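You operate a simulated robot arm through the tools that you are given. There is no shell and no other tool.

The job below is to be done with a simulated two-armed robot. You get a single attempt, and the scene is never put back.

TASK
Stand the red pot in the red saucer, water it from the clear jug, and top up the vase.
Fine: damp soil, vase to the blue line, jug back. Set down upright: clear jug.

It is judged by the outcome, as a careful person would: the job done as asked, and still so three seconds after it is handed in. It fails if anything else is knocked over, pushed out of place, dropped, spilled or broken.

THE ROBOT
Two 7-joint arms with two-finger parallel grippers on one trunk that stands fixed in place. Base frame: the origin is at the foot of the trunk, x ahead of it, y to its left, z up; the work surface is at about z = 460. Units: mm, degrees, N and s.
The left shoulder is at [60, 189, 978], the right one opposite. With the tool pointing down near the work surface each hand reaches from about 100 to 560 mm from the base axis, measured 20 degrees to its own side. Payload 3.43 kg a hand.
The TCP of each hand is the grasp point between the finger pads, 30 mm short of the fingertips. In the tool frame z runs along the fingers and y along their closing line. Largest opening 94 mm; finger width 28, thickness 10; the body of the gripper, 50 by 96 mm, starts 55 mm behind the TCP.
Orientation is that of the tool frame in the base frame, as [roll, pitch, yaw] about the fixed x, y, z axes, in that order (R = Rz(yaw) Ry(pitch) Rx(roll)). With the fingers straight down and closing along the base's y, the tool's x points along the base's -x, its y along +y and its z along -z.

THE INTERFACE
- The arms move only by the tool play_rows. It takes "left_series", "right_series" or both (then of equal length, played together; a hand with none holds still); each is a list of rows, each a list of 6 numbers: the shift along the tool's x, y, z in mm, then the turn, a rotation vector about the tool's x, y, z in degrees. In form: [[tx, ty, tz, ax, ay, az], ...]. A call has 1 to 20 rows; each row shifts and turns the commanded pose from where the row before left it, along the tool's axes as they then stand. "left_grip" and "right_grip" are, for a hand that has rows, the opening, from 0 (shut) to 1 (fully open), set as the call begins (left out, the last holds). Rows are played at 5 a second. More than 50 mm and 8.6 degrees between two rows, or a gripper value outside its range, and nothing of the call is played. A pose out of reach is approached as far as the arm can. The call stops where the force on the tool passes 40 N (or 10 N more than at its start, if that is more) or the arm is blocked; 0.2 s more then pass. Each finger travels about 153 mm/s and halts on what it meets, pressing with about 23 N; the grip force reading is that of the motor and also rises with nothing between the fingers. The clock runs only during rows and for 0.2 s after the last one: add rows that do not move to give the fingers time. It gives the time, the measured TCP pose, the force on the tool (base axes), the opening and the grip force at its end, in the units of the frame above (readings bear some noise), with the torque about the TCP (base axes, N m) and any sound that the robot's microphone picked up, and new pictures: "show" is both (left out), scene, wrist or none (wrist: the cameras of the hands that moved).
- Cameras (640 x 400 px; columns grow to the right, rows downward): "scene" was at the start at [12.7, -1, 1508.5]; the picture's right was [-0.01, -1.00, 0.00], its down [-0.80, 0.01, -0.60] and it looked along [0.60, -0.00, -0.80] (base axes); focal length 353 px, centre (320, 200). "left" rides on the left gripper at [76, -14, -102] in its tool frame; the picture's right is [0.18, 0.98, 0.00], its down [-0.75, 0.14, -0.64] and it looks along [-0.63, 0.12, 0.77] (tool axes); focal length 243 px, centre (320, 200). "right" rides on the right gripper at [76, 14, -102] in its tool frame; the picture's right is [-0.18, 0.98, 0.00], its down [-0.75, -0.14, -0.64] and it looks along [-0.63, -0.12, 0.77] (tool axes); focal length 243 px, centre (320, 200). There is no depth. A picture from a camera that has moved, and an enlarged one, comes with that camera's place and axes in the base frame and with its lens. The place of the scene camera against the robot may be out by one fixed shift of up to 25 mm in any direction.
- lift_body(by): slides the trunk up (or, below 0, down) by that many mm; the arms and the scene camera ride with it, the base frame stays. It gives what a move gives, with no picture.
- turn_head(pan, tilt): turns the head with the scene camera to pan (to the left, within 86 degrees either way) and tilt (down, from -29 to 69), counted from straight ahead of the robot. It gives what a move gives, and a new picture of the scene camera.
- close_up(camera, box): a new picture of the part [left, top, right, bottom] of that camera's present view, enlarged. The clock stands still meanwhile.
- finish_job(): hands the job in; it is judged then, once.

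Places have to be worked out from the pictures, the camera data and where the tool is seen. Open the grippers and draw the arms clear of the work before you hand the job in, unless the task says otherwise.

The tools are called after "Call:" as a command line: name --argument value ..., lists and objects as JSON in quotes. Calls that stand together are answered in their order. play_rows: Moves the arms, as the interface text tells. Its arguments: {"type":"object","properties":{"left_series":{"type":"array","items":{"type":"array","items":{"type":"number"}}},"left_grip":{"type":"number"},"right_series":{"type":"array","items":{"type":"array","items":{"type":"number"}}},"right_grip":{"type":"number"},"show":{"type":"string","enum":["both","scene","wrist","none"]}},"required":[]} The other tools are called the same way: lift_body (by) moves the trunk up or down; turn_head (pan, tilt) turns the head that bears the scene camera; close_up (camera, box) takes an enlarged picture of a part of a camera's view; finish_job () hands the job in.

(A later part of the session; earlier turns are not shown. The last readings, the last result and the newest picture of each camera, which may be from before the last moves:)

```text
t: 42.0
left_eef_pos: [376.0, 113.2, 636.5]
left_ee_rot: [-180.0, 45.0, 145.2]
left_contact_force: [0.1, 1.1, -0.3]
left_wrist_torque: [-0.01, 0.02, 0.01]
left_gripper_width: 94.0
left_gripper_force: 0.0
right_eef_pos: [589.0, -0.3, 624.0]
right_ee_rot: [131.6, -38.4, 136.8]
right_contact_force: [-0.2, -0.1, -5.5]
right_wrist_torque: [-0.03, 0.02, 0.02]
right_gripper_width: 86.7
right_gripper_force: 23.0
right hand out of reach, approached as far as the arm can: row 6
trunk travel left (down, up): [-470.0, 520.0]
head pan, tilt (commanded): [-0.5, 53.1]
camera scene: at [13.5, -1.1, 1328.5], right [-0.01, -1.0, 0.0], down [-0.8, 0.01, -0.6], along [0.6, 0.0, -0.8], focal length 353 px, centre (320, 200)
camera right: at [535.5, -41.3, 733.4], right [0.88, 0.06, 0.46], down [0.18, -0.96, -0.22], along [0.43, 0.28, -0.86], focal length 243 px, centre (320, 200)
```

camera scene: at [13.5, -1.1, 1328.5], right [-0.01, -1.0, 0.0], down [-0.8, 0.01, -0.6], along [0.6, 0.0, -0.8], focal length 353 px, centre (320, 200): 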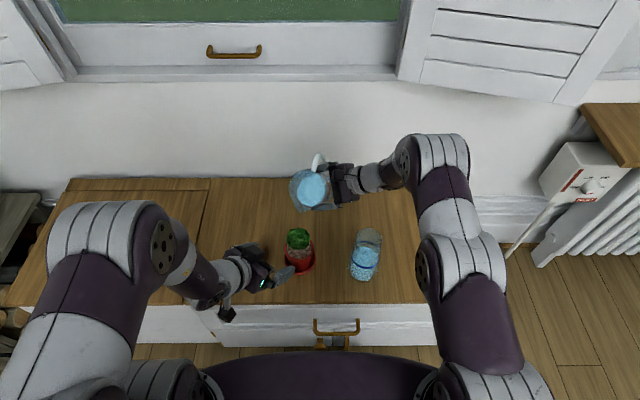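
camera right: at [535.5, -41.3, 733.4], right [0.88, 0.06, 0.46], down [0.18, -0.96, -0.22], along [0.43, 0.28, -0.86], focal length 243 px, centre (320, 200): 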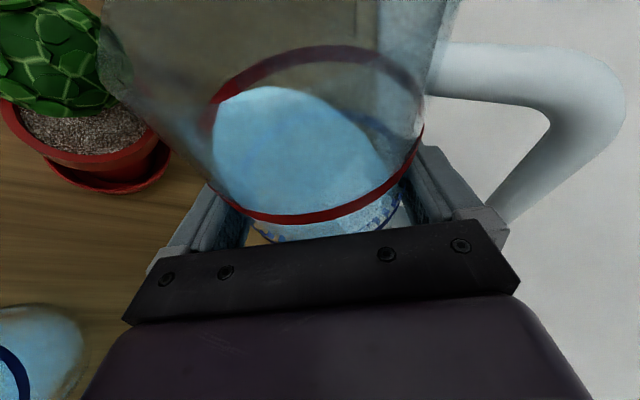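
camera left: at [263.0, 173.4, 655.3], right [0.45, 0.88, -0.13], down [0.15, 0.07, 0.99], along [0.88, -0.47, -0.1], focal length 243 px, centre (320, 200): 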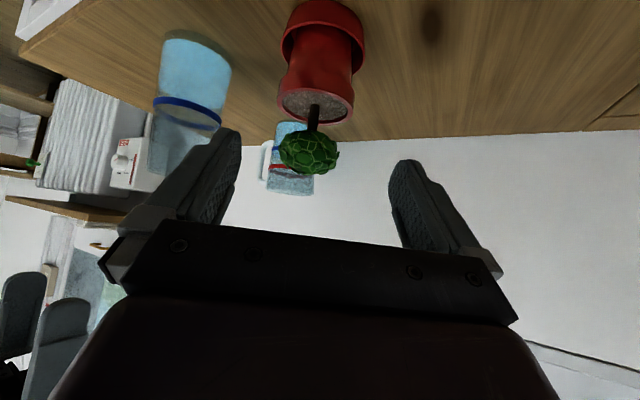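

The spout now points toward azimuth ~160° at 40° tilt, with the jug beyond the pot. I'll look closely from the scene and left cameras to locate the lip relative to the pot.

Call:
close_up --camera "scene" --box '[260, 140, 400, 280]'

Call:
close_up --camera "left" --box '[160, 0, 480, 240]'

Call:
close_up --camera "right" --box '[0, 0, 320, 200]'

```text
2.86 times, centred on (330, 210) of scene
camera zoom: at [13.5, -1.1, 1328.5], right [-0.01, -1.0, 0.0], down [-0.8, 0.01, -0.6], along [0.6, 0.0, -0.8], focal length 1008 px, centre (291, 171)
```

zoom: 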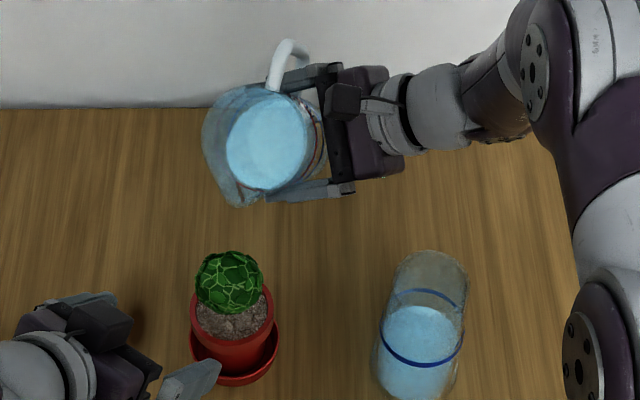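

```text
1.67 times, centred on (320, 120) of left
camera zoom: at [263.5, 173.2, 655.0], right [0.45, 0.88, -0.13], down [0.15, 0.07, 0.99], along [0.88, -0.47, -0.1], focal length 404 px, centre (320, 333)
```

zoom: 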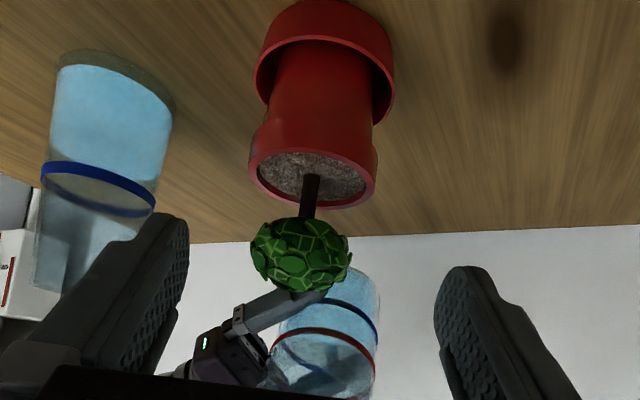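

```text
2.00 times, centred on (160, 100) of right
camera zoom: at [535.5, -41.3, 733.4], right [0.88, 0.06, 0.46], down [0.18, -0.96, -0.22], along [0.43, 0.28, -0.86], focal length 485 px, centre (640, 400)
```

zoom: 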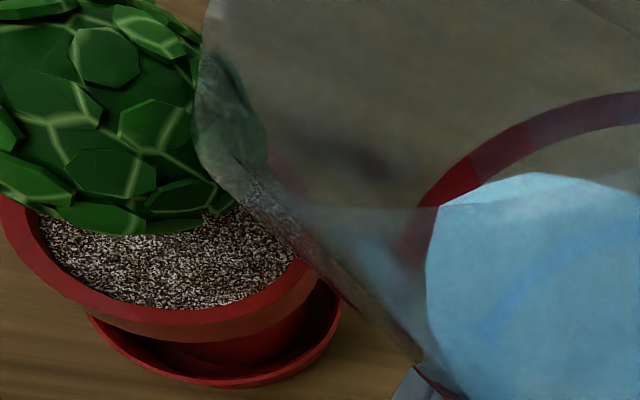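

The lip agrees with my model to within ~6 mm, at about (497, 37, 648). I tilt another 15° (to 55°, still below the pouring angle) and read the pose before lowering.

Call:
play_rows --right_series '[[0, 0, 0, -1.55, -2.14, -4.25], [0, 0, 0, -1.55, -2.14, -4.25], [0, 0, 0, -1.55, -2.14, -4.25], [0, 0, 0, 0, 0, 0]]' --show "both"

Call:
close_up --camera "scene" --box '[260, 140, 400, 280]'

Call:
close_up --camera "right" --box '[0, 0, 320, 200]'

```text
t: 43.0
left_eef_pos: [374.8, 112.5, 635.9]
left_ee_rot: [-179.9, 45.1, 145.3]
left_contact_force: [0.4, 0.1, -0.3]
left_wrist_torque: [-0.02, -0.01, 0.01]
left_gripper_width: 93.9
left_gripper_force: 0.1
right_eef_pos: [590.2, -0.6, 624.7]
right_ee_rot: [125.0, -24.1, 140.1]
right_contact_force: [1.0, -1.0, -5.4]
right_wrist_torque: [0.0, 0.06, 0.0]
right_gripper_width: 86.6
right_gripper_force: 23.0
trunk travel left (down, up): [-470.0, 520.0]
head pan, tilt (commanded): [-0.5, 53.1]
camera scene: at [13.3, -1.0, 1328.5], right [-0.01, -1.0, 0.0], down [-0.8, 0.01, -0.6], along [0.6, 0.0, -0.8], focal length 353 px, centre (320, 200)
camera right: at [510.4, -32.6, 720.6], right [0.74, 0.11, 0.66], down [0.22, -0.97, -0.08], along [0.63, 0.2, -0.75], focal length 243 px, centre (320, 200)
```

scene: 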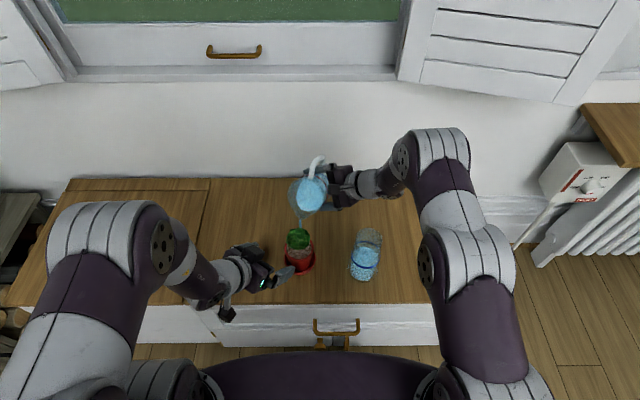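
right: 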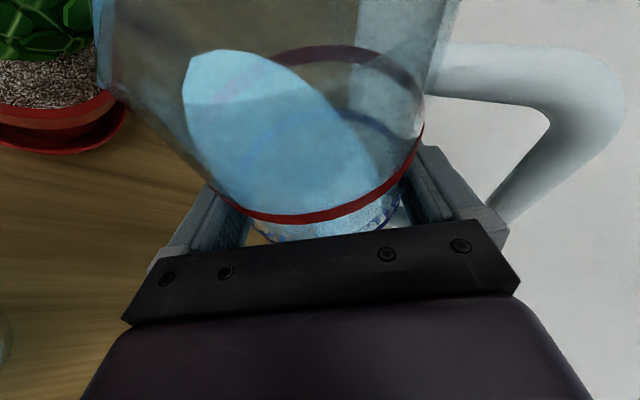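

```text
2.86 times, centred on (330, 210) of scene
camera zoom: at [13.3, -1.0, 1328.5], right [-0.01, -1.0, 0.0], down [-0.8, 0.01, -0.6], along [0.6, 0.0, -0.8], focal length 1008 px, centre (291, 171)
```

zoom: 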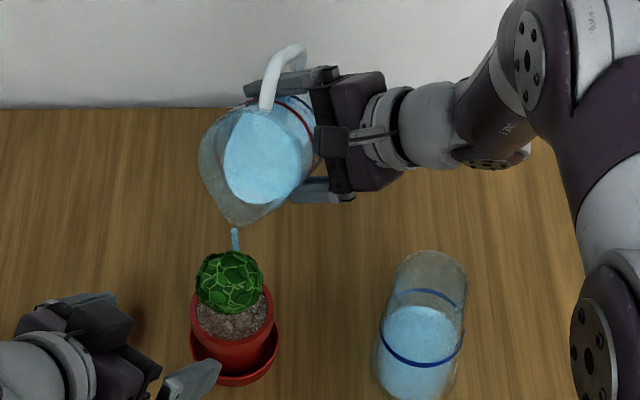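

```text
2.00 times, centred on (160, 100) of right
camera zoom: at [510.4, -32.6, 720.6], right [0.74, 0.11, 0.66], down [0.22, -0.97, -0.08], along [0.63, 0.2, -0.75], focal length 485 px, centre (640, 400)
```

zoom: 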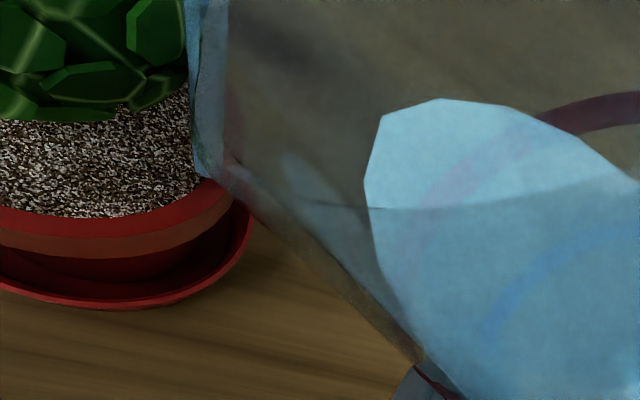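

A stream has already started at 55°, earlier than I estimated, falling near the inside edge of the pot rim. I tilt back 8° at once to stop the flow before positioning more precisely.

Call:
play_rows --right_series '[[0, 0, 0, 2.45, 3.38, 6.72]]' --show "both"

Call:
close_up --camera "scene" --box '[260, 170, 360, 280]'

Call:
close_up --camera "left" --box '[240, 0, 420, 200]'

Call:
close_up --camera "right" --box '[0, 0, 320, 200]'

```text
t: 43.4
left_eef_pos: [376.0, 112.3, 636.2]
left_ee_rot: [-180.0, 44.9, 145.3]
left_contact_force: [-0.1, -0.2, -0.9]
left_wrist_torque: [0.02, 0.0, 0.01]
left_gripper_width: 93.9
left_gripper_force: 0.0
right_eef_pos: [590.6, -0.2, 625.7]
right_ee_rot: [128.2, -31.7, 138.6]
right_contact_force: [0.5, -0.8, -4.4]
right_wrist_torque: [-0.02, 0.02, -0.04]
right_gripper_width: 86.4
right_gripper_force: 23.6
trunk travel left (down, up): [-470.0, 520.0]
head pan, tilt (commanded): [-0.5, 53.1]
camera scene: at [13.4, -1.1, 1328.5], right [-0.01, -1.0, 0.0], down [-0.8, 0.01, -0.6], along [0.6, 0.0, -0.8], focal length 353 px, centre (320, 200)
camera right: at [523.4, -37.3, 728.6], right [0.82, 0.08, 0.56], down [0.2, -0.97, -0.15], along [0.53, 0.24, -0.81], focal length 243 px, centre (320, 200)
```

scene: 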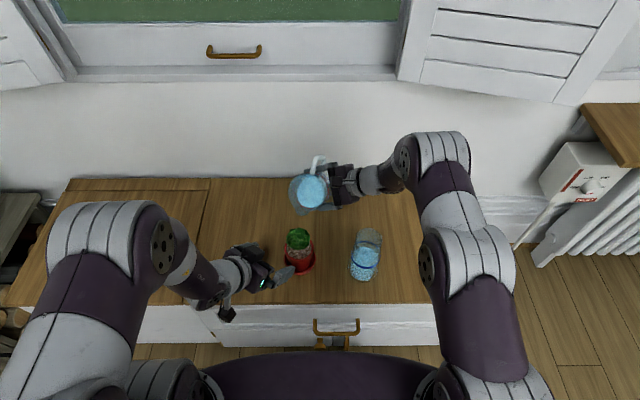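
right: 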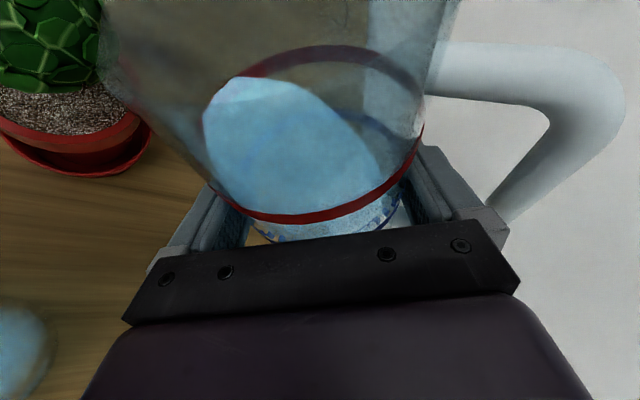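

```text
3.64 times, centred on (310, 225) of scene
camera zoom: at [13.4, -1.1, 1328.5], right [-0.01, -1.0, 0.0], down [-0.8, 0.01, -0.6], along [0.6, 0.0, -0.8], focal length 1283 px, centre (356, 109)
```

zoom: 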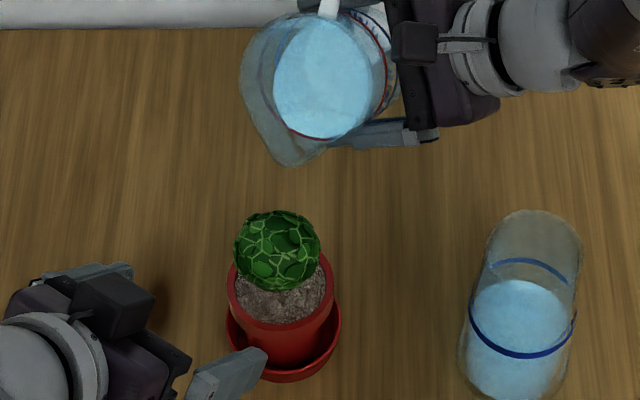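

```text
2.00 times, centred on (330, 100) of left
camera zoom: at [263.5, 173.2, 655.0], right [0.45, 0.88, -0.13], down [0.15, 0.07, 0.99], along [0.88, -0.47, -0.1], focal length 485 px, centre (300, 400)
```

zoom: 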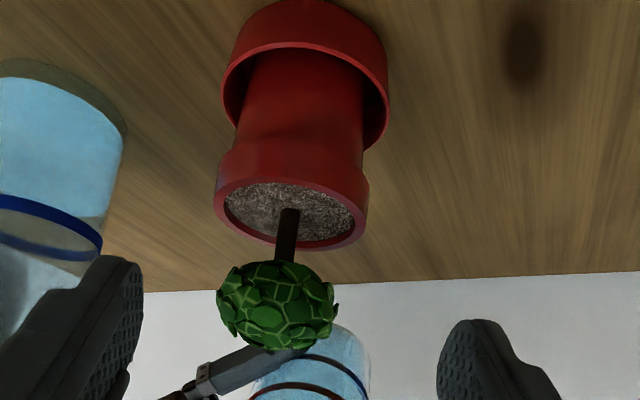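

```text
2.00 times, centred on (160, 100) of right
camera zoom: at [523.4, -37.3, 728.6], right [0.82, 0.08, 0.56], down [0.2, -0.97, -0.15], along [0.53, 0.24, -0.81], focal length 485 px, centre (640, 400)
```

zoom: 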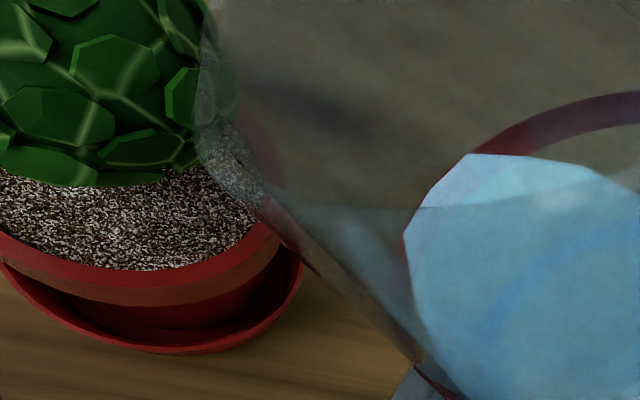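

The flow stopped at 47° and no water shows on the table. Refitting the lip from three pictures puts it at about (500, 38, 623), roughly 40 mm from the pot's centre, so it needs to be lower and closer. I lower 45 mm, staying outside the cactus.

Call:
play_rows --right_series '[[-7.9, -10, 7.9, 0, 0, 0], [-7.9, -10, 7.9, 0, 0, 0], [-7.9, -10, 7.9, 0, 0, 0], [0, 0, 0, 0, 0, 0]]' --show "both"

Call:
close_up --camera "scene" --box '[270, 180, 350, 280]'

Call:
close_up --camera "right" --box '[0, 0, 240, 150]'

Call:
close_up --camera "left" --box '[240, 40, 420, 220]'

```text
t: 44.4
left_eef_pos: [375.2, 112.5, 637.4]
left_ee_rot: [180.0, 45.0, 145.3]
left_contact_force: [0.2, -0.1, -0.6]
left_wrist_torque: [0.01, -0.03, -0.02]
left_gripper_width: 94.1
left_gripper_force: 0.1
right_eef_pos: [590.0, 0.2, 581.3]
right_ee_rot: [128.2, -31.7, 138.6]
right_contact_force: [0.0, -0.4, -4.6]
right_wrist_torque: [-0.03, 0.03, 0.01]
right_gripper_width: 86.8
right_gripper_force: 23.1
trunk travel left (down, up): [-470.0, 520.0]
head pan, tilt (commanded): [-0.5, 53.1]
camera scene: at [13.1, -0.9, 1328.5], right [-0.01, -1.0, 0.0], down [-0.8, 0.01, -0.6], along [0.6, 0.0, -0.8], focal length 353 px, centre (320, 200)
camera right: at [523.6, -36.8, 683.7], right [0.82, 0.08, 0.56], down [0.2, -0.97, -0.15], along [0.53, 0.24, -0.81], focal length 243 px, centre (320, 200)
```

scene: 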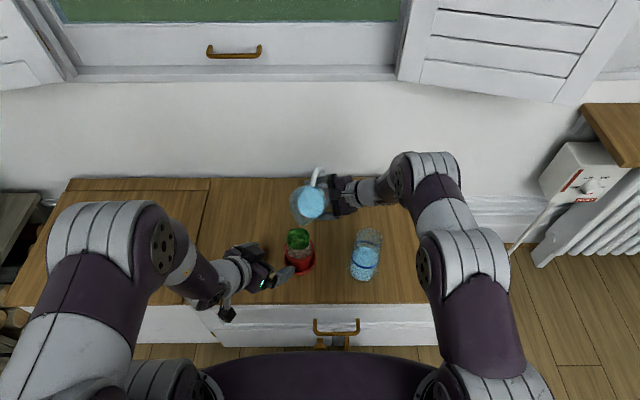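
right: 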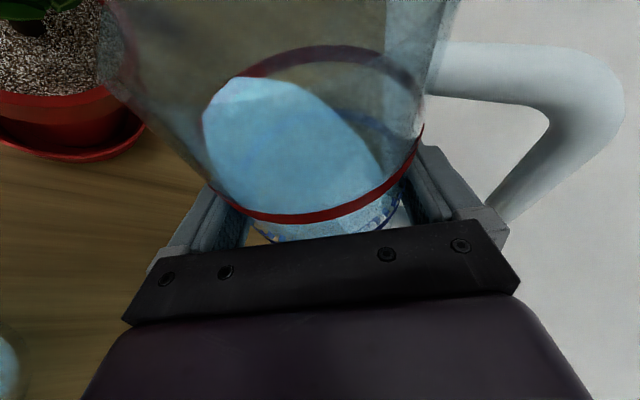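

```text
4.00 times, centred on (310, 230) of scene
camera zoom: at [13.1, -0.9, 1328.5], right [-0.01, -1.0, 0.0], down [-0.8, 0.01, -0.6], along [0.6, 0.0, -0.8], focal length 1411 px, centre (360, 80)
```

zoom: 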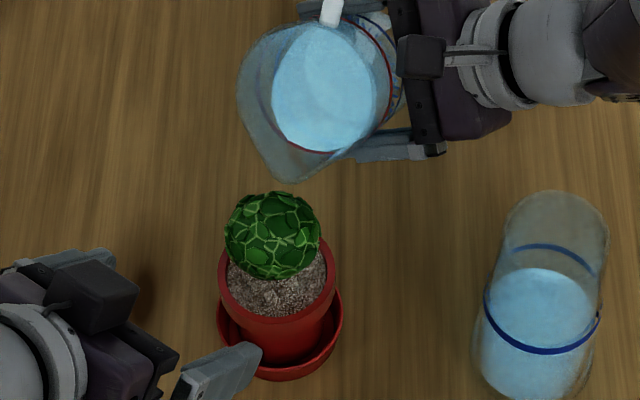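

```text
2.67 times, centred on (120, 75) of right
camera zoom: at [523.6, -36.8, 683.7], right [0.82, 0.08, 0.56], down [0.2, -0.97, -0.15], along [0.53, 0.24, -0.81], focal length 647 px, centre (853, 533)
```

zoom: 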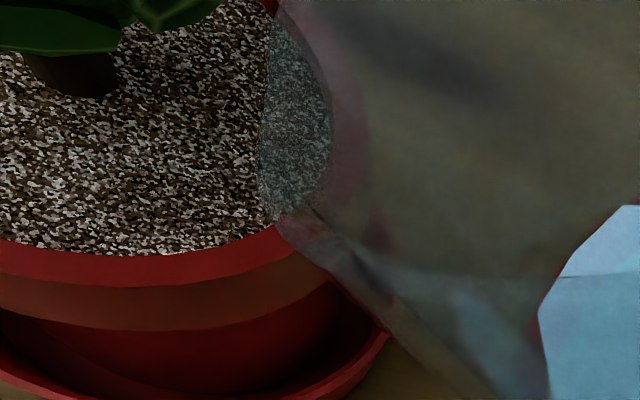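

```text
2.22 times, centred on (330, 130) of left
camera zoom: at [263.3, 173.3, 655.1], right [0.45, 0.88, -0.13], down [0.15, 0.07, 0.99], along [0.88, -0.47, -0.1], focal length 539 px, centre (298, 356)
```

zoom: 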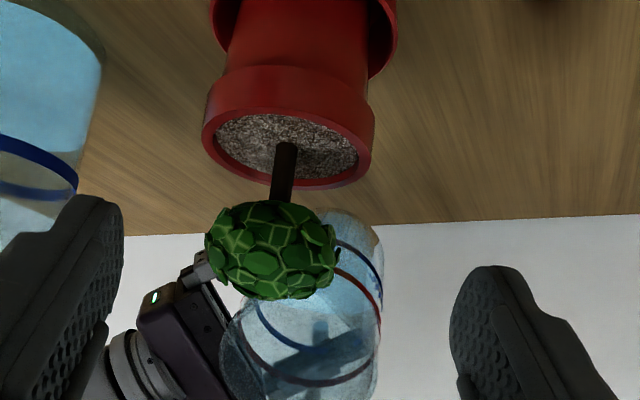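

The lip is at about (499, 38, 578), clear of the cactus. I drop 12 mm and slide 19 mm inward so that the spout reaches under the cactus, above the soil just inside the rim.

Call:
play_rows --right_series '[[-6.31, -8.02, 6.31, 0, 0, 0], [7.43, -5.9, -0.07, 0, 0, 0], [7.43, -5.9, -0.07, 0, 0, 0], [0, 0, 0, 0, 0, 0]]' --show "both"

Call:
close_up --camera "scene" --box '[270, 180, 350, 280]'

Call:
close_up --camera "right" --box '[0, 0, 240, 150]'

Call:
close_up --camera "left" --box '[240, 40, 420, 220]'

```text
t: 45.4
left_eef_pos: [373.9, 113.3, 636.7]
left_ee_rot: [-180.0, 45.0, 145.3]
left_contact_force: [0.0, 0.2, -0.3]
left_wrist_torque: [0.01, 0.0, 0.01]
left_gripper_width: 93.9
left_gripper_force: 0.1
right_eef_pos: [572.6, 6.0, 568.4]
right_ee_rot: [128.2, -31.7, 138.6]
right_contact_force: [0.6, 0.1, -5.1]
right_wrist_torque: [0.0, 0.05, 0.01]
right_gripper_width: 86.5
right_gripper_force: 22.9
trunk travel left (down, up): [-470.0, 520.0]
head pan, tilt (commanded): [-0.5, 53.1]
camera scene: at [13.3, -1.0, 1328.5], right [-0.01, -1.0, 0.0], down [-0.8, 0.01, -0.6], along [0.6, 0.0, -0.8], focal length 353 px, centre (320, 200)
camera right: at [505.9, -30.9, 671.8], right [0.82, 0.08, 0.56], down [0.2, -0.97, -0.15], along [0.53, 0.24, -0.81], focal length 243 px, centre (320, 200)
```

scene: 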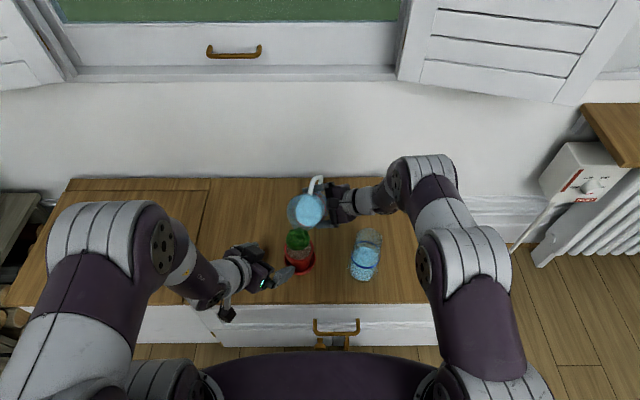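
right: 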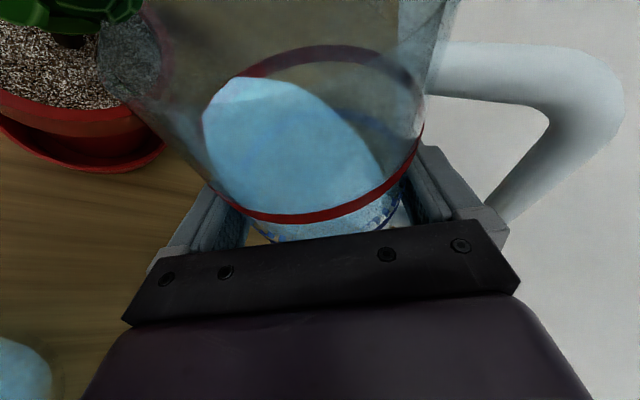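

```text
4.00 times, centred on (310, 230) of scene
camera zoom: at [13.3, -1.0, 1328.5], right [-0.01, -1.0, 0.0], down [-0.8, 0.01, -0.6], along [0.6, 0.0, -0.8], focal length 1411 px, centre (360, 80)
```

zoom: 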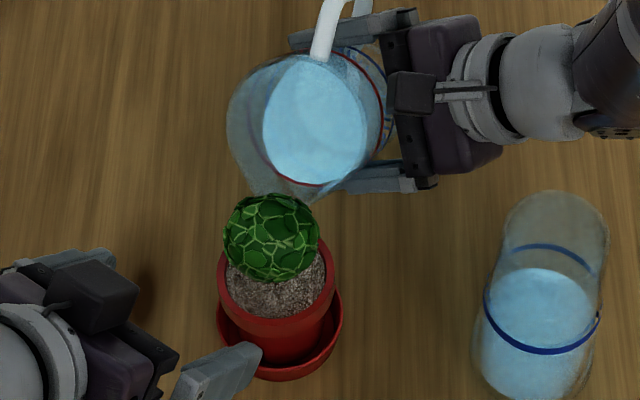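

```text
2.67 times, centred on (120, 75) of right
camera zoom: at [505.9, -30.9, 671.8], right [0.82, 0.08, 0.56], down [0.2, -0.97, -0.15], along [0.53, 0.24, -0.81], focal length 647 px, centre (853, 533)
```

zoom: 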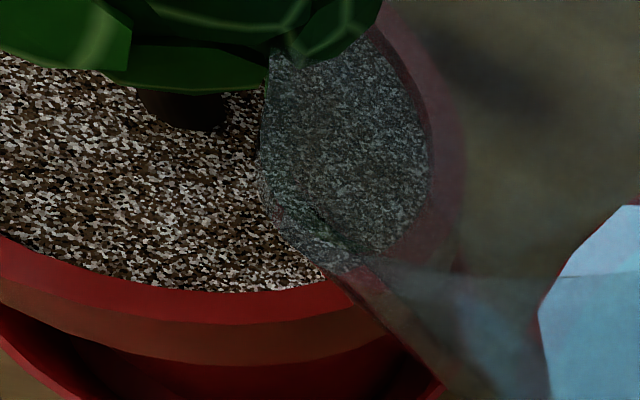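

```text
2.22 times, centred on (330, 130) of left
camera zoom: at [263.4, 173.3, 655.0], right [0.45, 0.88, -0.13], down [0.15, 0.07, 0.99], along [0.88, -0.47, -0.1], focal length 539 px, centre (298, 356)
```

zoom: 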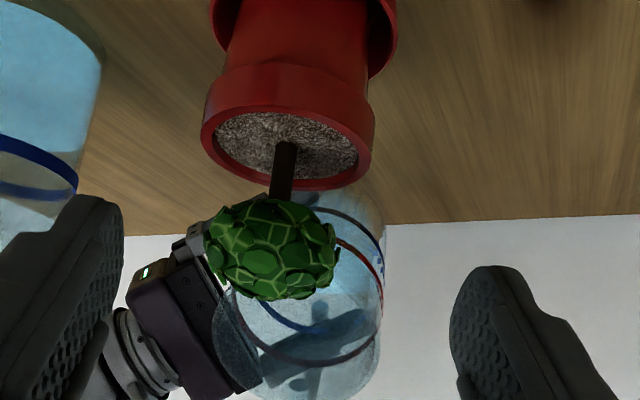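

The right camera shows the spout tip well over the soil, under the cactus, with no contact. Now I tilt in small steps (raising the TCP to keep the lip in place) and watch for flow.

Call:
play_rows --right_series '[[1.79, 2.27, -1.79, -0.62, -0.85, -1.7], [1.79, 2.27, -1.79, -0.62, -0.85, -1.7]]' --show "wrist"

Call:
close_up --camera "right" --box '[0, 0, 320, 200]'

```text
t: 46.0
left_eef_pos: [375.3, 113.1, 636.0]
left_ee_rot: [180.0, 44.9, 145.3]
left_contact_force: [1.1, 0.7, -0.2]
left_wrist_torque: [-0.01, 0.0, -0.02]
left_gripper_width: 94.0
left_gripper_force: 0.0
right_eef_pos: [571.6, 7.0, 573.9]
right_ee_rot: [126.5, -27.9, 139.5]
right_contact_force: [1.0, -0.6, -4.8]
right_wrist_torque: [-0.03, 0.05, 0.0]
right_gripper_width: 86.4
right_gripper_force: 23.1
trunk travel left (down, up): [-470.0, 520.0]
head pan, tilt (commanded): [-0.5, 53.1]
camera right: at [498.6, -28.4, 674.5], right [0.78, 0.1, 0.61], down [0.21, -0.97, -0.12], along [0.58, 0.22, -0.78], focal length 243 px, centre (320, 200)
```

right: 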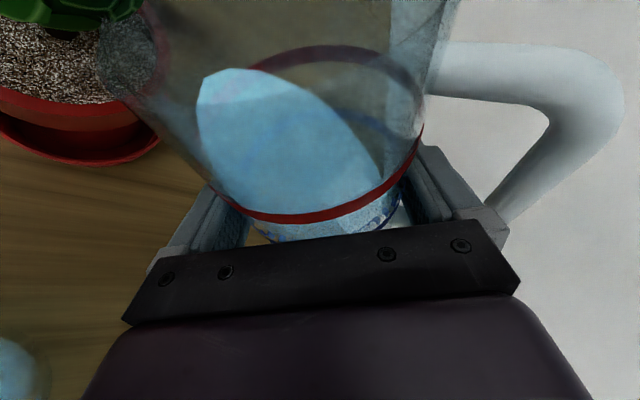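

```text
2.00 times, centred on (160, 100) of right
camera zoom: at [498.6, -28.4, 674.5], right [0.78, 0.1, 0.61], down [0.21, -0.97, -0.12], along [0.58, 0.22, -0.78], focal length 485 px, centre (640, 400)
```

zoom: 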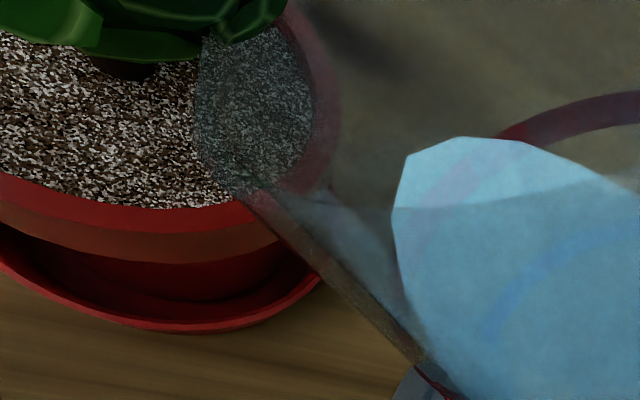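

No flow yet at about 51.5°. I continue by 2° more.

Call:
play_rows --right_series '[[1.79, 2.27, -1.79, -0.62, -0.85, -1.7]]' --show "wrist"

Call:
close_up --camera "right" --box '[0, 0, 320, 200]'

```text
t: 46.4
left_eef_pos: [375.5, 113.1, 636.0]
left_ee_rot: [-180.0, 45.1, 145.2]
left_contact_force: [0.1, 0.4, -0.1]
left_wrist_torque: [0.0, 0.02, 0.0]
left_gripper_width: 94.0
left_gripper_force: 0.0
right_eef_pos: [571.7, 6.1, 578.7]
right_ee_rot: [125.9, -26.0, 139.8]
right_contact_force: [1.4, 0.0, -4.8]
right_wrist_torque: [-0.02, 0.04, -0.03]
right_gripper_width: 86.8
right_gripper_force: 23.6
trunk travel left (down, up): [-470.0, 520.0]
head pan, tilt (commanded): [-0.5, 53.1]
camera right: at [495.2, -27.3, 676.1], right [0.76, 0.11, 0.64], down [0.22, -0.97, -0.1], along [0.61, 0.21, -0.77], focal length 243 px, centre (320, 200)
```

right: 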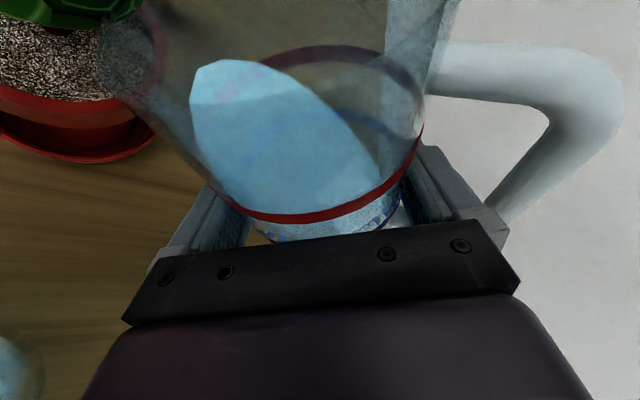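

```text
2.00 times, centred on (160, 100) of right
camera zoom: at [495.2, -27.3, 676.1], right [0.76, 0.11, 0.64], down [0.22, -0.97, -0.1], along [0.61, 0.21, -0.77], focal length 485 px, centre (640, 400)
```

zoom: 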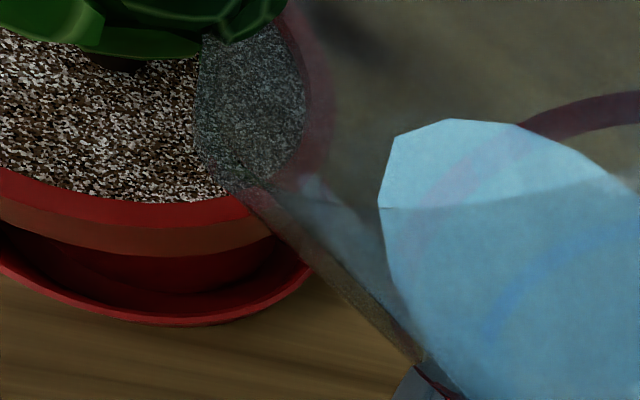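

Still no stream at 53.5°. I go on in 1.5° steps.

Call:
play_rows --right_series '[[1.34, 1.7, -1.34, -0.46, -0.64, -1.27]]' --show "wrist"

Call:
close_up --camera "right" --box '[0, 0, 320, 200]'

```text
t: 46.8
left_eef_pos: [376.2, 113.3, 636.7]
left_ee_rot: [-180.0, 45.0, 145.2]
left_contact_force: [0.2, -0.2, 0.1]
left_wrist_torque: [-0.02, 0.03, 0.01]
left_gripper_width: 93.9
left_gripper_force: 0.0
right_eef_pos: [570.9, 6.1, 580.9]
right_ee_rot: [125.1, -24.6, 140.1]
right_contact_force: [0.5, 0.1, -4.2]
right_wrist_torque: [-0.01, 0.04, -0.01]
right_gripper_width: 86.4
right_gripper_force: 23.0
trunk travel left (down, up): [-470.0, 520.0]
head pan, tilt (commanded): [-0.5, 53.1]
camera right: at [492.8, -26.6, 677.1], right [0.75, 0.11, 0.65], down [0.22, -0.97, -0.08], along [0.63, 0.2, -0.75], focal length 243 px, centre (320, 200)
```

right: 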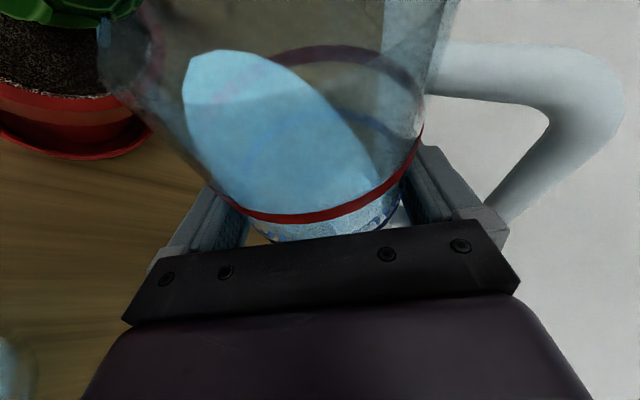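

```text
2.00 times, centred on (160, 100) of right
camera zoom: at [492.8, -26.6, 677.1], right [0.75, 0.11, 0.65], down [0.22, -0.97, -0.08], along [0.63, 0.2, -0.75], focal length 485 px, centre (640, 400)
```

zoom: 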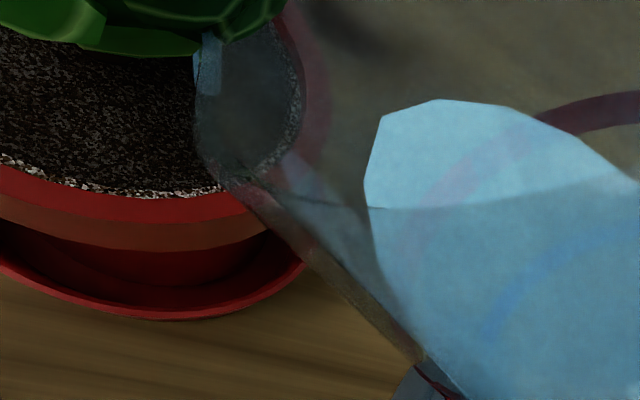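

Water is flowing and the soil is darkening: a dark damp disk now covers nearly all of it. I stop now, tilting back 8° while lowering slightly so the lip stays below the cactus.

Call:
play_rows --right_series '[[-8.43, -4.86, 5.5, 2.46, 3.41, 6.81]]' --show "both"

Call:
close_up --camera "right" --box '[0, 0, 320, 200]'

Call:
close_up --camera "scene" --box '[270, 180, 350, 280]'

Call:
close_up --camera "left" --box '[240, 0, 420, 180]'

```text
t: 47.2
left_eef_pos: [375.0, 113.8, 635.2]
left_ee_rot: [-180.0, 45.0, 145.4]
left_contact_force: [0.3, 0.6, -0.7]
left_wrist_torque: [-0.02, 0.02, 0.0]
left_gripper_width: 94.0
left_gripper_force: 0.0
right_eef_pos: [575.8, 3.4, 570.3]
right_ee_rot: [128.4, -32.3, 138.5]
right_contact_force: [0.3, -0.1, -3.7]
right_wrist_torque: [-0.05, 0.02, -0.02]
right_gripper_width: 86.7
right_gripper_force: 22.9
trunk travel left (down, up): [-470.0, 520.0]
head pan, tilt (commanded): [-0.5, 53.1]
camera scene: at [13.7, -1.2, 1328.5], right [-0.01, -1.0, 0.0], down [-0.8, 0.01, -0.6], along [0.6, 0.0, -0.8], focal length 353 px, centre (320, 200)
camera right: at [510.8, -33.5, 674.6], right [0.83, 0.08, 0.55], down [0.2, -0.97, -0.16], along [0.52, 0.24, -0.82], focal length 243 px, centre (320, 200)
```

scene: 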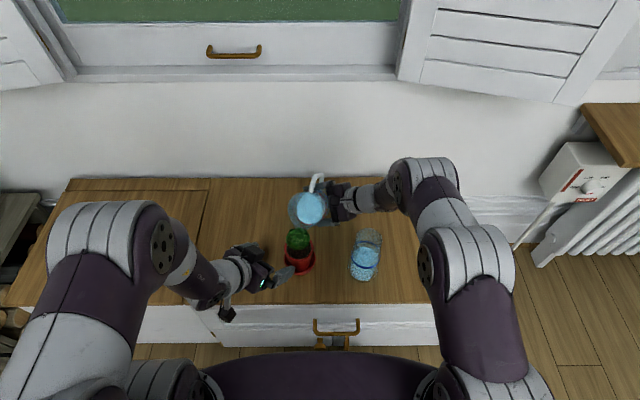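
right: 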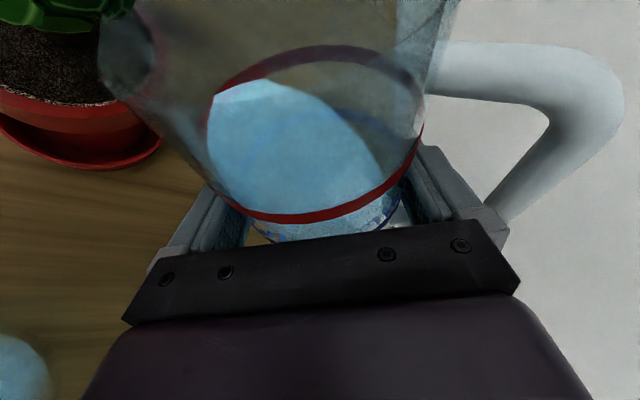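

```text
2.00 times, centred on (160, 100) of right
camera zoom: at [510.8, -33.5, 674.6], right [0.83, 0.08, 0.55], down [0.2, -0.97, -0.16], along [0.52, 0.24, -0.82], focal length 485 px, centre (640, 400)
```

zoom: 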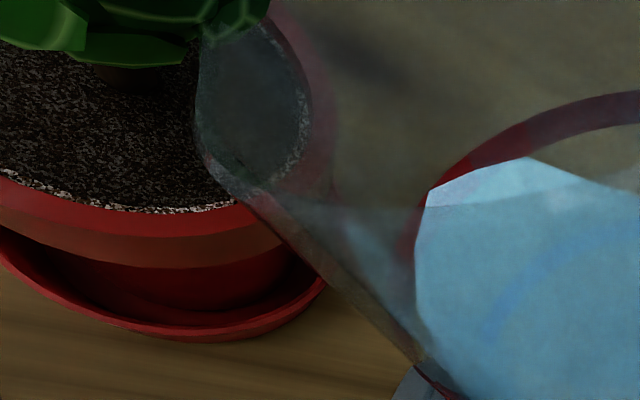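

```text
4.00 times, centred on (310, 230) of scene
camera zoom: at [13.7, -1.2, 1328.5], right [-0.01, -1.0, 0.0], down [-0.8, 0.01, -0.6], along [0.6, 0.0, -0.8], focal length 1411 px, centre (360, 80)
```

zoom: 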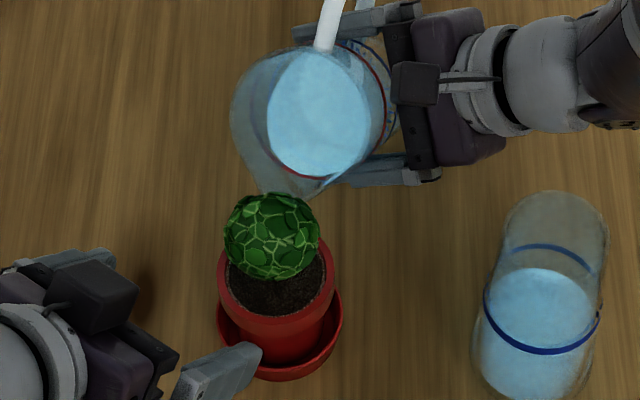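

```text
2.22 times, centred on (330, 90) of left
camera zoom: at [263.6, 173.2, 655.0], right [0.45, 0.88, -0.13], down [0.15, 0.07, 0.99], along [0.88, -0.47, -0.1], focal length 539 px, centre (298, 444)
```

zoom: 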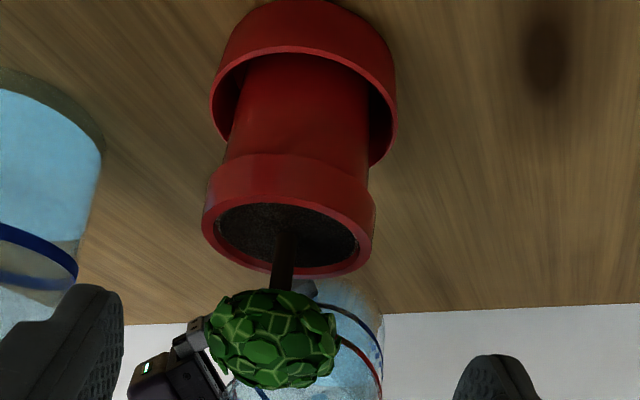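

The soil is now dark and damp all over and the flow has stopped. I back the spout out from under the cactus and take weight readings to estimate how much was poured.

Call:
play_rows --right_series '[[-11.75, 9.1, -0.15, 0, 0, 0], [-11.75, 9.1, -0.15, 0, 0, 0], [0, 0, 0, 0, 0, 0]]' --show "none"

Call:
play_rows --right_series '[[5.25, 6.69, -5.26, 0, 0, 0], [5.25, 6.69, -5.26, 0, 0, 0], [5.25, 6.69, -5.26, 0, 0, 0], [5.25, 6.69, -5.26, 0, 0, 0], [0, 0, 0, 0, 0, 0]]' --show "none"

Call:
play_rows --right_series '[[5.25, 6.69, -5.26, 0, 0, 0], [5.25, 6.69, -5.26, 0, 0, 0], [0, 0, 0, 0, 0, 0]]' --show "both"

Call:
close_up --camera "scene" --box '[270, 200, 350, 280]'

Call:
close_up --camera "right" --box '[0, 0, 320, 200]'

```text
t: 48.0
left_eef_pos: [374.8, 112.8, 635.0]
left_ee_rot: [180.0, 45.0, 145.4]
left_contact_force: [-0.9, 0.6, 0.1]
left_wrist_torque: [0.0, 0.0, -0.04]
left_gripper_width: 94.0
left_gripper_force: 0.1
right_eef_pos: [603.1, -6.3, 569.8]
right_ee_rot: [128.3, -32.2, 138.5]
right_contact_force: [-0.7, 0.0, -4.7]
right_wrist_torque: [-0.03, 0.01, 0.01]
right_gripper_width: 86.6
right_gripper_force: 22.9
trunk travel left (down, up): [-470.0, 520.0]
head pan, tilt (commanded): [-0.5, 53.1]
```

```text
t: 49.2
left_eef_pos: [375.7, 113.3, 637.5]
left_ee_rot: [-179.9, 45.0, 145.3]
left_contact_force: [0.4, -0.4, -0.7]
left_wrist_torque: [-0.02, 0.02, -0.03]
left_gripper_width: 93.9
left_gripper_force: 0.1
right_eef_pos: [605.3, -6.2, 611.4]
right_ee_rot: [128.4, -32.1, 138.5]
right_contact_force: [0.5, 0.3, -4.5]
right_wrist_torque: [0.0, 0.04, 0.0]
right_gripper_width: 86.6
right_gripper_force: 23.2
trunk travel left (down, up): [-470.0, 520.0]
head pan, tilt (commanded): [-0.5, 53.1]
```

```text
t: 50.0
left_eef_pos: [376.1, 112.6, 636.4]
left_ee_rot: [-179.9, 45.1, 145.3]
left_contact_force: [-0.3, -0.2, -0.3]
left_wrist_torque: [-0.02, 0.01, 0.02]
left_gripper_width: 93.8
left_gripper_force: 0.0
right_eef_pos: [603.7, -6.7, 630.6]
right_ee_rot: [128.4, -32.2, 138.5]
right_contact_force: [-1.0, 0.0, -4.3]
right_wrist_torque: [-0.03, 0.03, -0.02]
right_gripper_width: 86.5
right_gripper_force: 23.1
trunk travel left (down, up): [-470.0, 520.0]
head pan, tilt (commanded): [-0.5, 53.1]
camera scene: at [13.3, -1.0, 1328.5], right [-0.01, -1.0, 0.0], down [-0.8, 0.01, -0.6], along [0.6, 0.0, -0.8], focal length 353 px, centre (320, 200)
camera right: at [539.2, -43.4, 734.2], right [0.83, 0.08, 0.55], down [0.2, -0.97, -0.16], along [0.52, 0.24, -0.82], focal length 243 px, centre (320, 200)
```

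scene: 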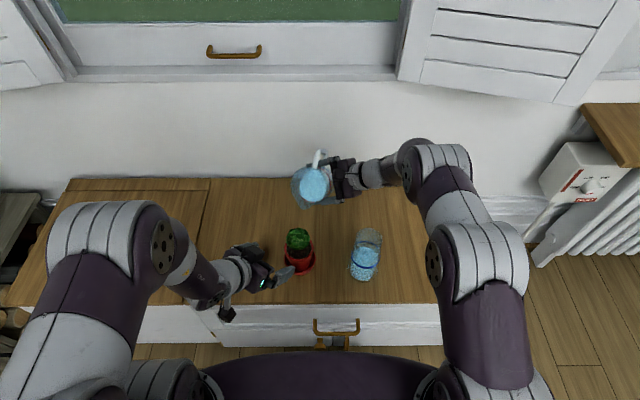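
right: 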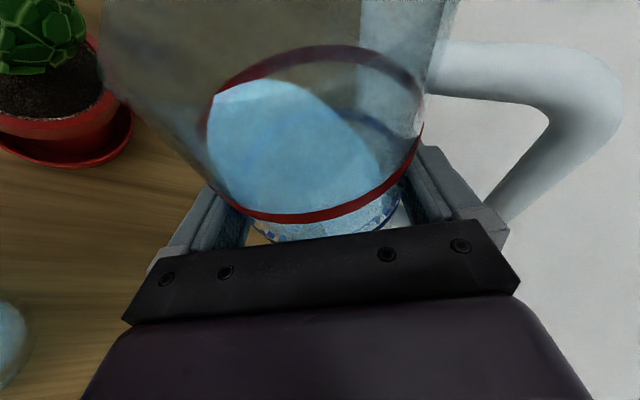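

```text
5.00 times, centred on (310, 240) of scene
camera zoom: at [13.3, -1.0, 1328.5], right [-0.01, -1.0, 0.0], down [-0.8, 0.01, -0.6], along [0.6, 0.0, -0.8], focal length 1764 px, centre (370, 0)
```

zoom: 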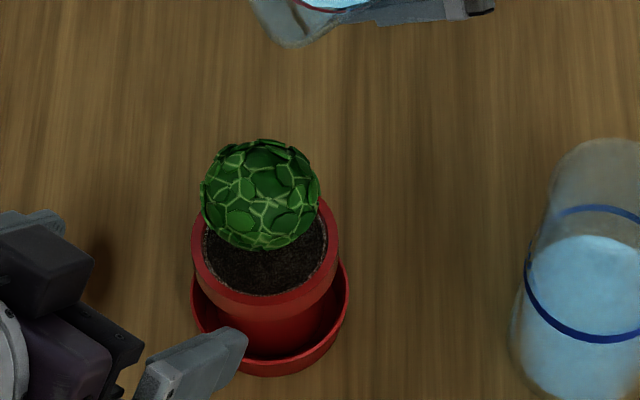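

```text
2.00 times, centred on (160, 100) of right
camera zoom: at [539.2, -43.4, 734.2], right [0.83, 0.08, 0.55], down [0.2, -0.97, -0.16], along [0.52, 0.24, -0.82], focal length 485 px, centre (640, 400)
```

zoom: 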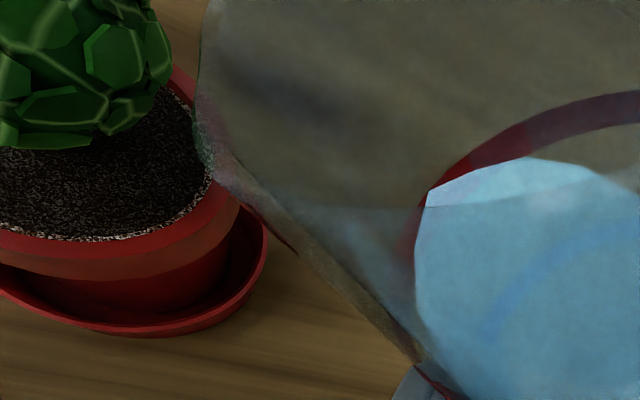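

The soil is evenly dark and damp, and no water shows on the table or in the saucer. For the vase (axis about (441, -120), rim z ≈ 613), I turn the jug back about 21° in yaw and raise it for a clear transit.

Call:
play_rows --right_series '[[5.33, 6.63, -5.26, 0, 0, 0], [5.33, 6.63, -5.26, 0, 0, 0], [5.33, 6.63, -5.26, 0, 0, 0], [2.66, 3.32, -2.63, 0, 0, 0], [0, 0, 0, -3.73, -4.64, 3.68], [0, 0, 0, -3.73, -4.64, 3.68], [0, 0, 0, -3.73, -4.64, 3.68], [0, 0, 0, 0, 0, 0]]' --show "scene"

```text
t: 51.8
left_eef_pos: [375.9, 113.2, 637.4]
left_ee_rot: [-179.9, 45.0, 145.2]
left_contact_force: [0.3, 0.0, 0.2]
left_wrist_torque: [0.03, 0.0, -0.02]
left_gripper_width: 94.0
left_gripper_force: 0.0
right_eef_pos: [605.4, -6.3, 665.3]
right_ee_rot: [128.4, -32.3, 117.5]
right_contact_force: [-0.3, -0.7, -4.1]
right_wrist_torque: [-0.02, 0.06, 0.04]
right_gripper_width: 86.7
right_gripper_force: 23.5
trunk travel left (down, up): [-470.0, 520.0]
head pan, tilt (commanded): [-0.5, 53.1]
camera scene: at [13.4, -1.1, 1328.5], right [-0.01, -1.0, 0.0], down [-0.8, 0.01, -0.6], along [0.6, 0.0, -0.8], focal length 353 px, centre (320, 200)
```

scene: 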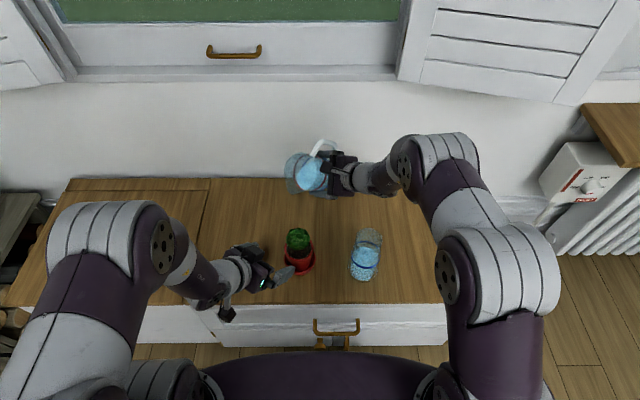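

The jug is at 47° tilt with the spout at azimuth 139°. I yaw 8° more (for wrist range) and carry it to the vase's far-right side with the lip about 50 mm above the rim.

Call:
play_rows --right_series '[[0, 0, 0, -4.28, -5.3, 4.2], [-16.4, -4.1, -21.9, 0, 0, 0], [-16.4, -4.1, -21.9, 0, 0, 0], [-16.4, -4.1, -21.9, 0, 0, 0], [-16.4, -4.1, -21.9, 0, 0, 0], [-16.4, -4.1, -21.9, 0, 0, 0], [-16.4, -4.1, -21.9, 0, 0, 0], [-16.4, -4.1, -21.9, 0, 0, 0], [-14.4, -3.6, -19, 0, 0, 0], [0, 0, 0, 0, 0, 0]]' --show "both"

Call:
close_up --camera "scene" --box '[320, 180, 420, 290]'

Call:
close_up --camera "right" --box '[0, 0, 320, 200]'

Call:
close_up --camera "left" --box '[120, 0, 320, 220]'

```text
t: 54.0
left_eef_pos: [375.0, 113.3, 636.6]
left_ee_rot: [180.0, 45.0, 145.2]
left_contact_force: [0.7, 0.1, 0.2]
left_wrist_torque: [0.04, 0.0, 0.01]
left_gripper_width: 93.9
left_gripper_force: 0.1
right_eef_pos: [510.2, -202.7, 665.6]
right_ee_rot: [128.2, -32.2, 109.6]
right_contact_force: [0.1, 0.7, -4.6]
right_wrist_torque: [-0.01, 0.03, 0.0]
right_gripper_width: 86.2
right_gripper_force: 23.1
trunk travel left (down, up): [-470.0, 520.0]
head pan, tilt (commanded): [-0.5, 53.1]
camera scene: at [13.2, -1.0, 1328.5], right [-0.01, -1.0, 0.0], down [-0.8, 0.01, -0.6], along [0.6, 0.0, -0.8], focal length 353 px, centre (320, 200)
camera right: at [434.3, -203.0, 769.2], right [0.76, -0.33, 0.55], down [-0.29, -0.94, -0.16], along [0.58, -0.04, -0.82], focal length 243 px, centre (320, 200)
```

scene: 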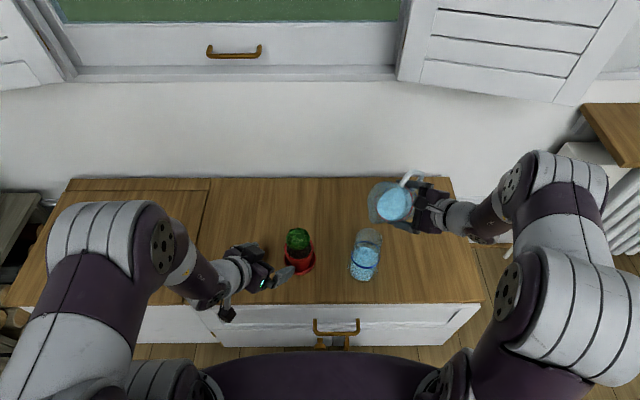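
right: 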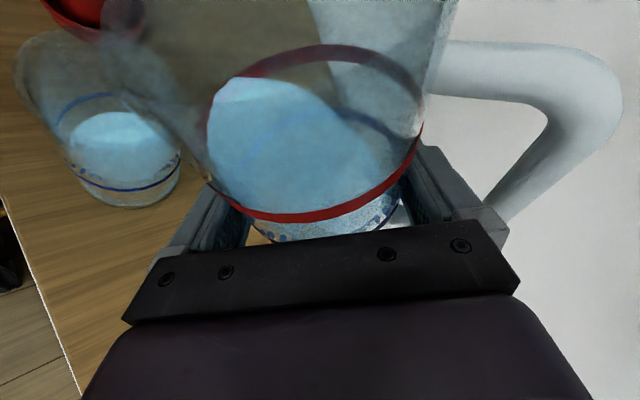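

```text
3.64 times, centred on (370, 235) of scene
camera zoom: at [13.2, -1.0, 1328.5], right [-0.01, -1.0, 0.0], down [-0.8, 0.01, -0.6], along [0.6, 0.0, -0.8], focal length 1283 px, centre (138, 73)
```

zoom: 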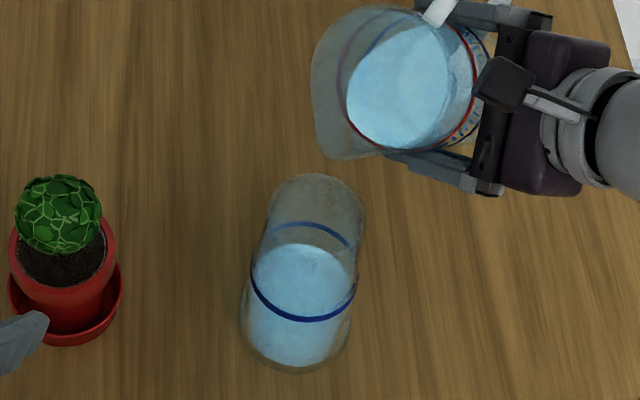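

```text
2.00 times, centred on (160, 100) of right
camera zoom: at [434.3, -203.0, 769.2], right [0.76, -0.33, 0.55], down [-0.29, -0.94, -0.16], along [0.58, -0.04, -0.82], focal length 485 px, centre (640, 400)
```

zoom: 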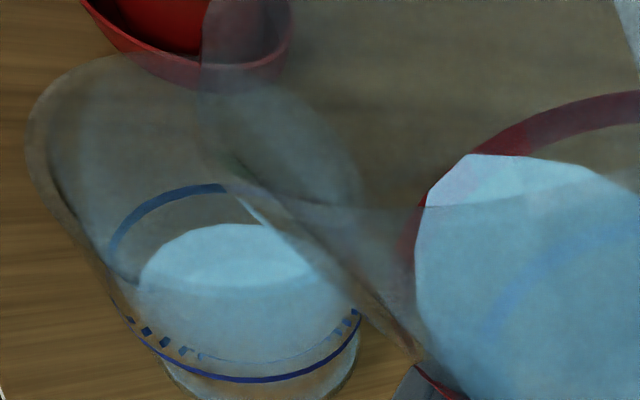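

```text
1.82 times, centred on (220, 110) of left
camera zoom: at [263.3, 173.3, 655.1], right [0.45, 0.88, -0.13], down [0.15, 0.07, 0.99], along [0.88, -0.47, -0.1], focal length 441 px, centre (502, 364)
```

zoom: 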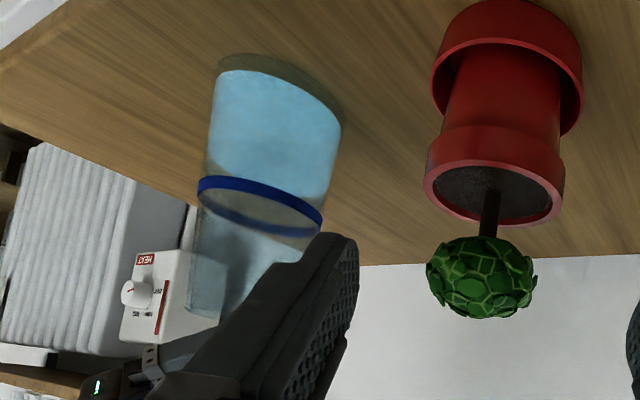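

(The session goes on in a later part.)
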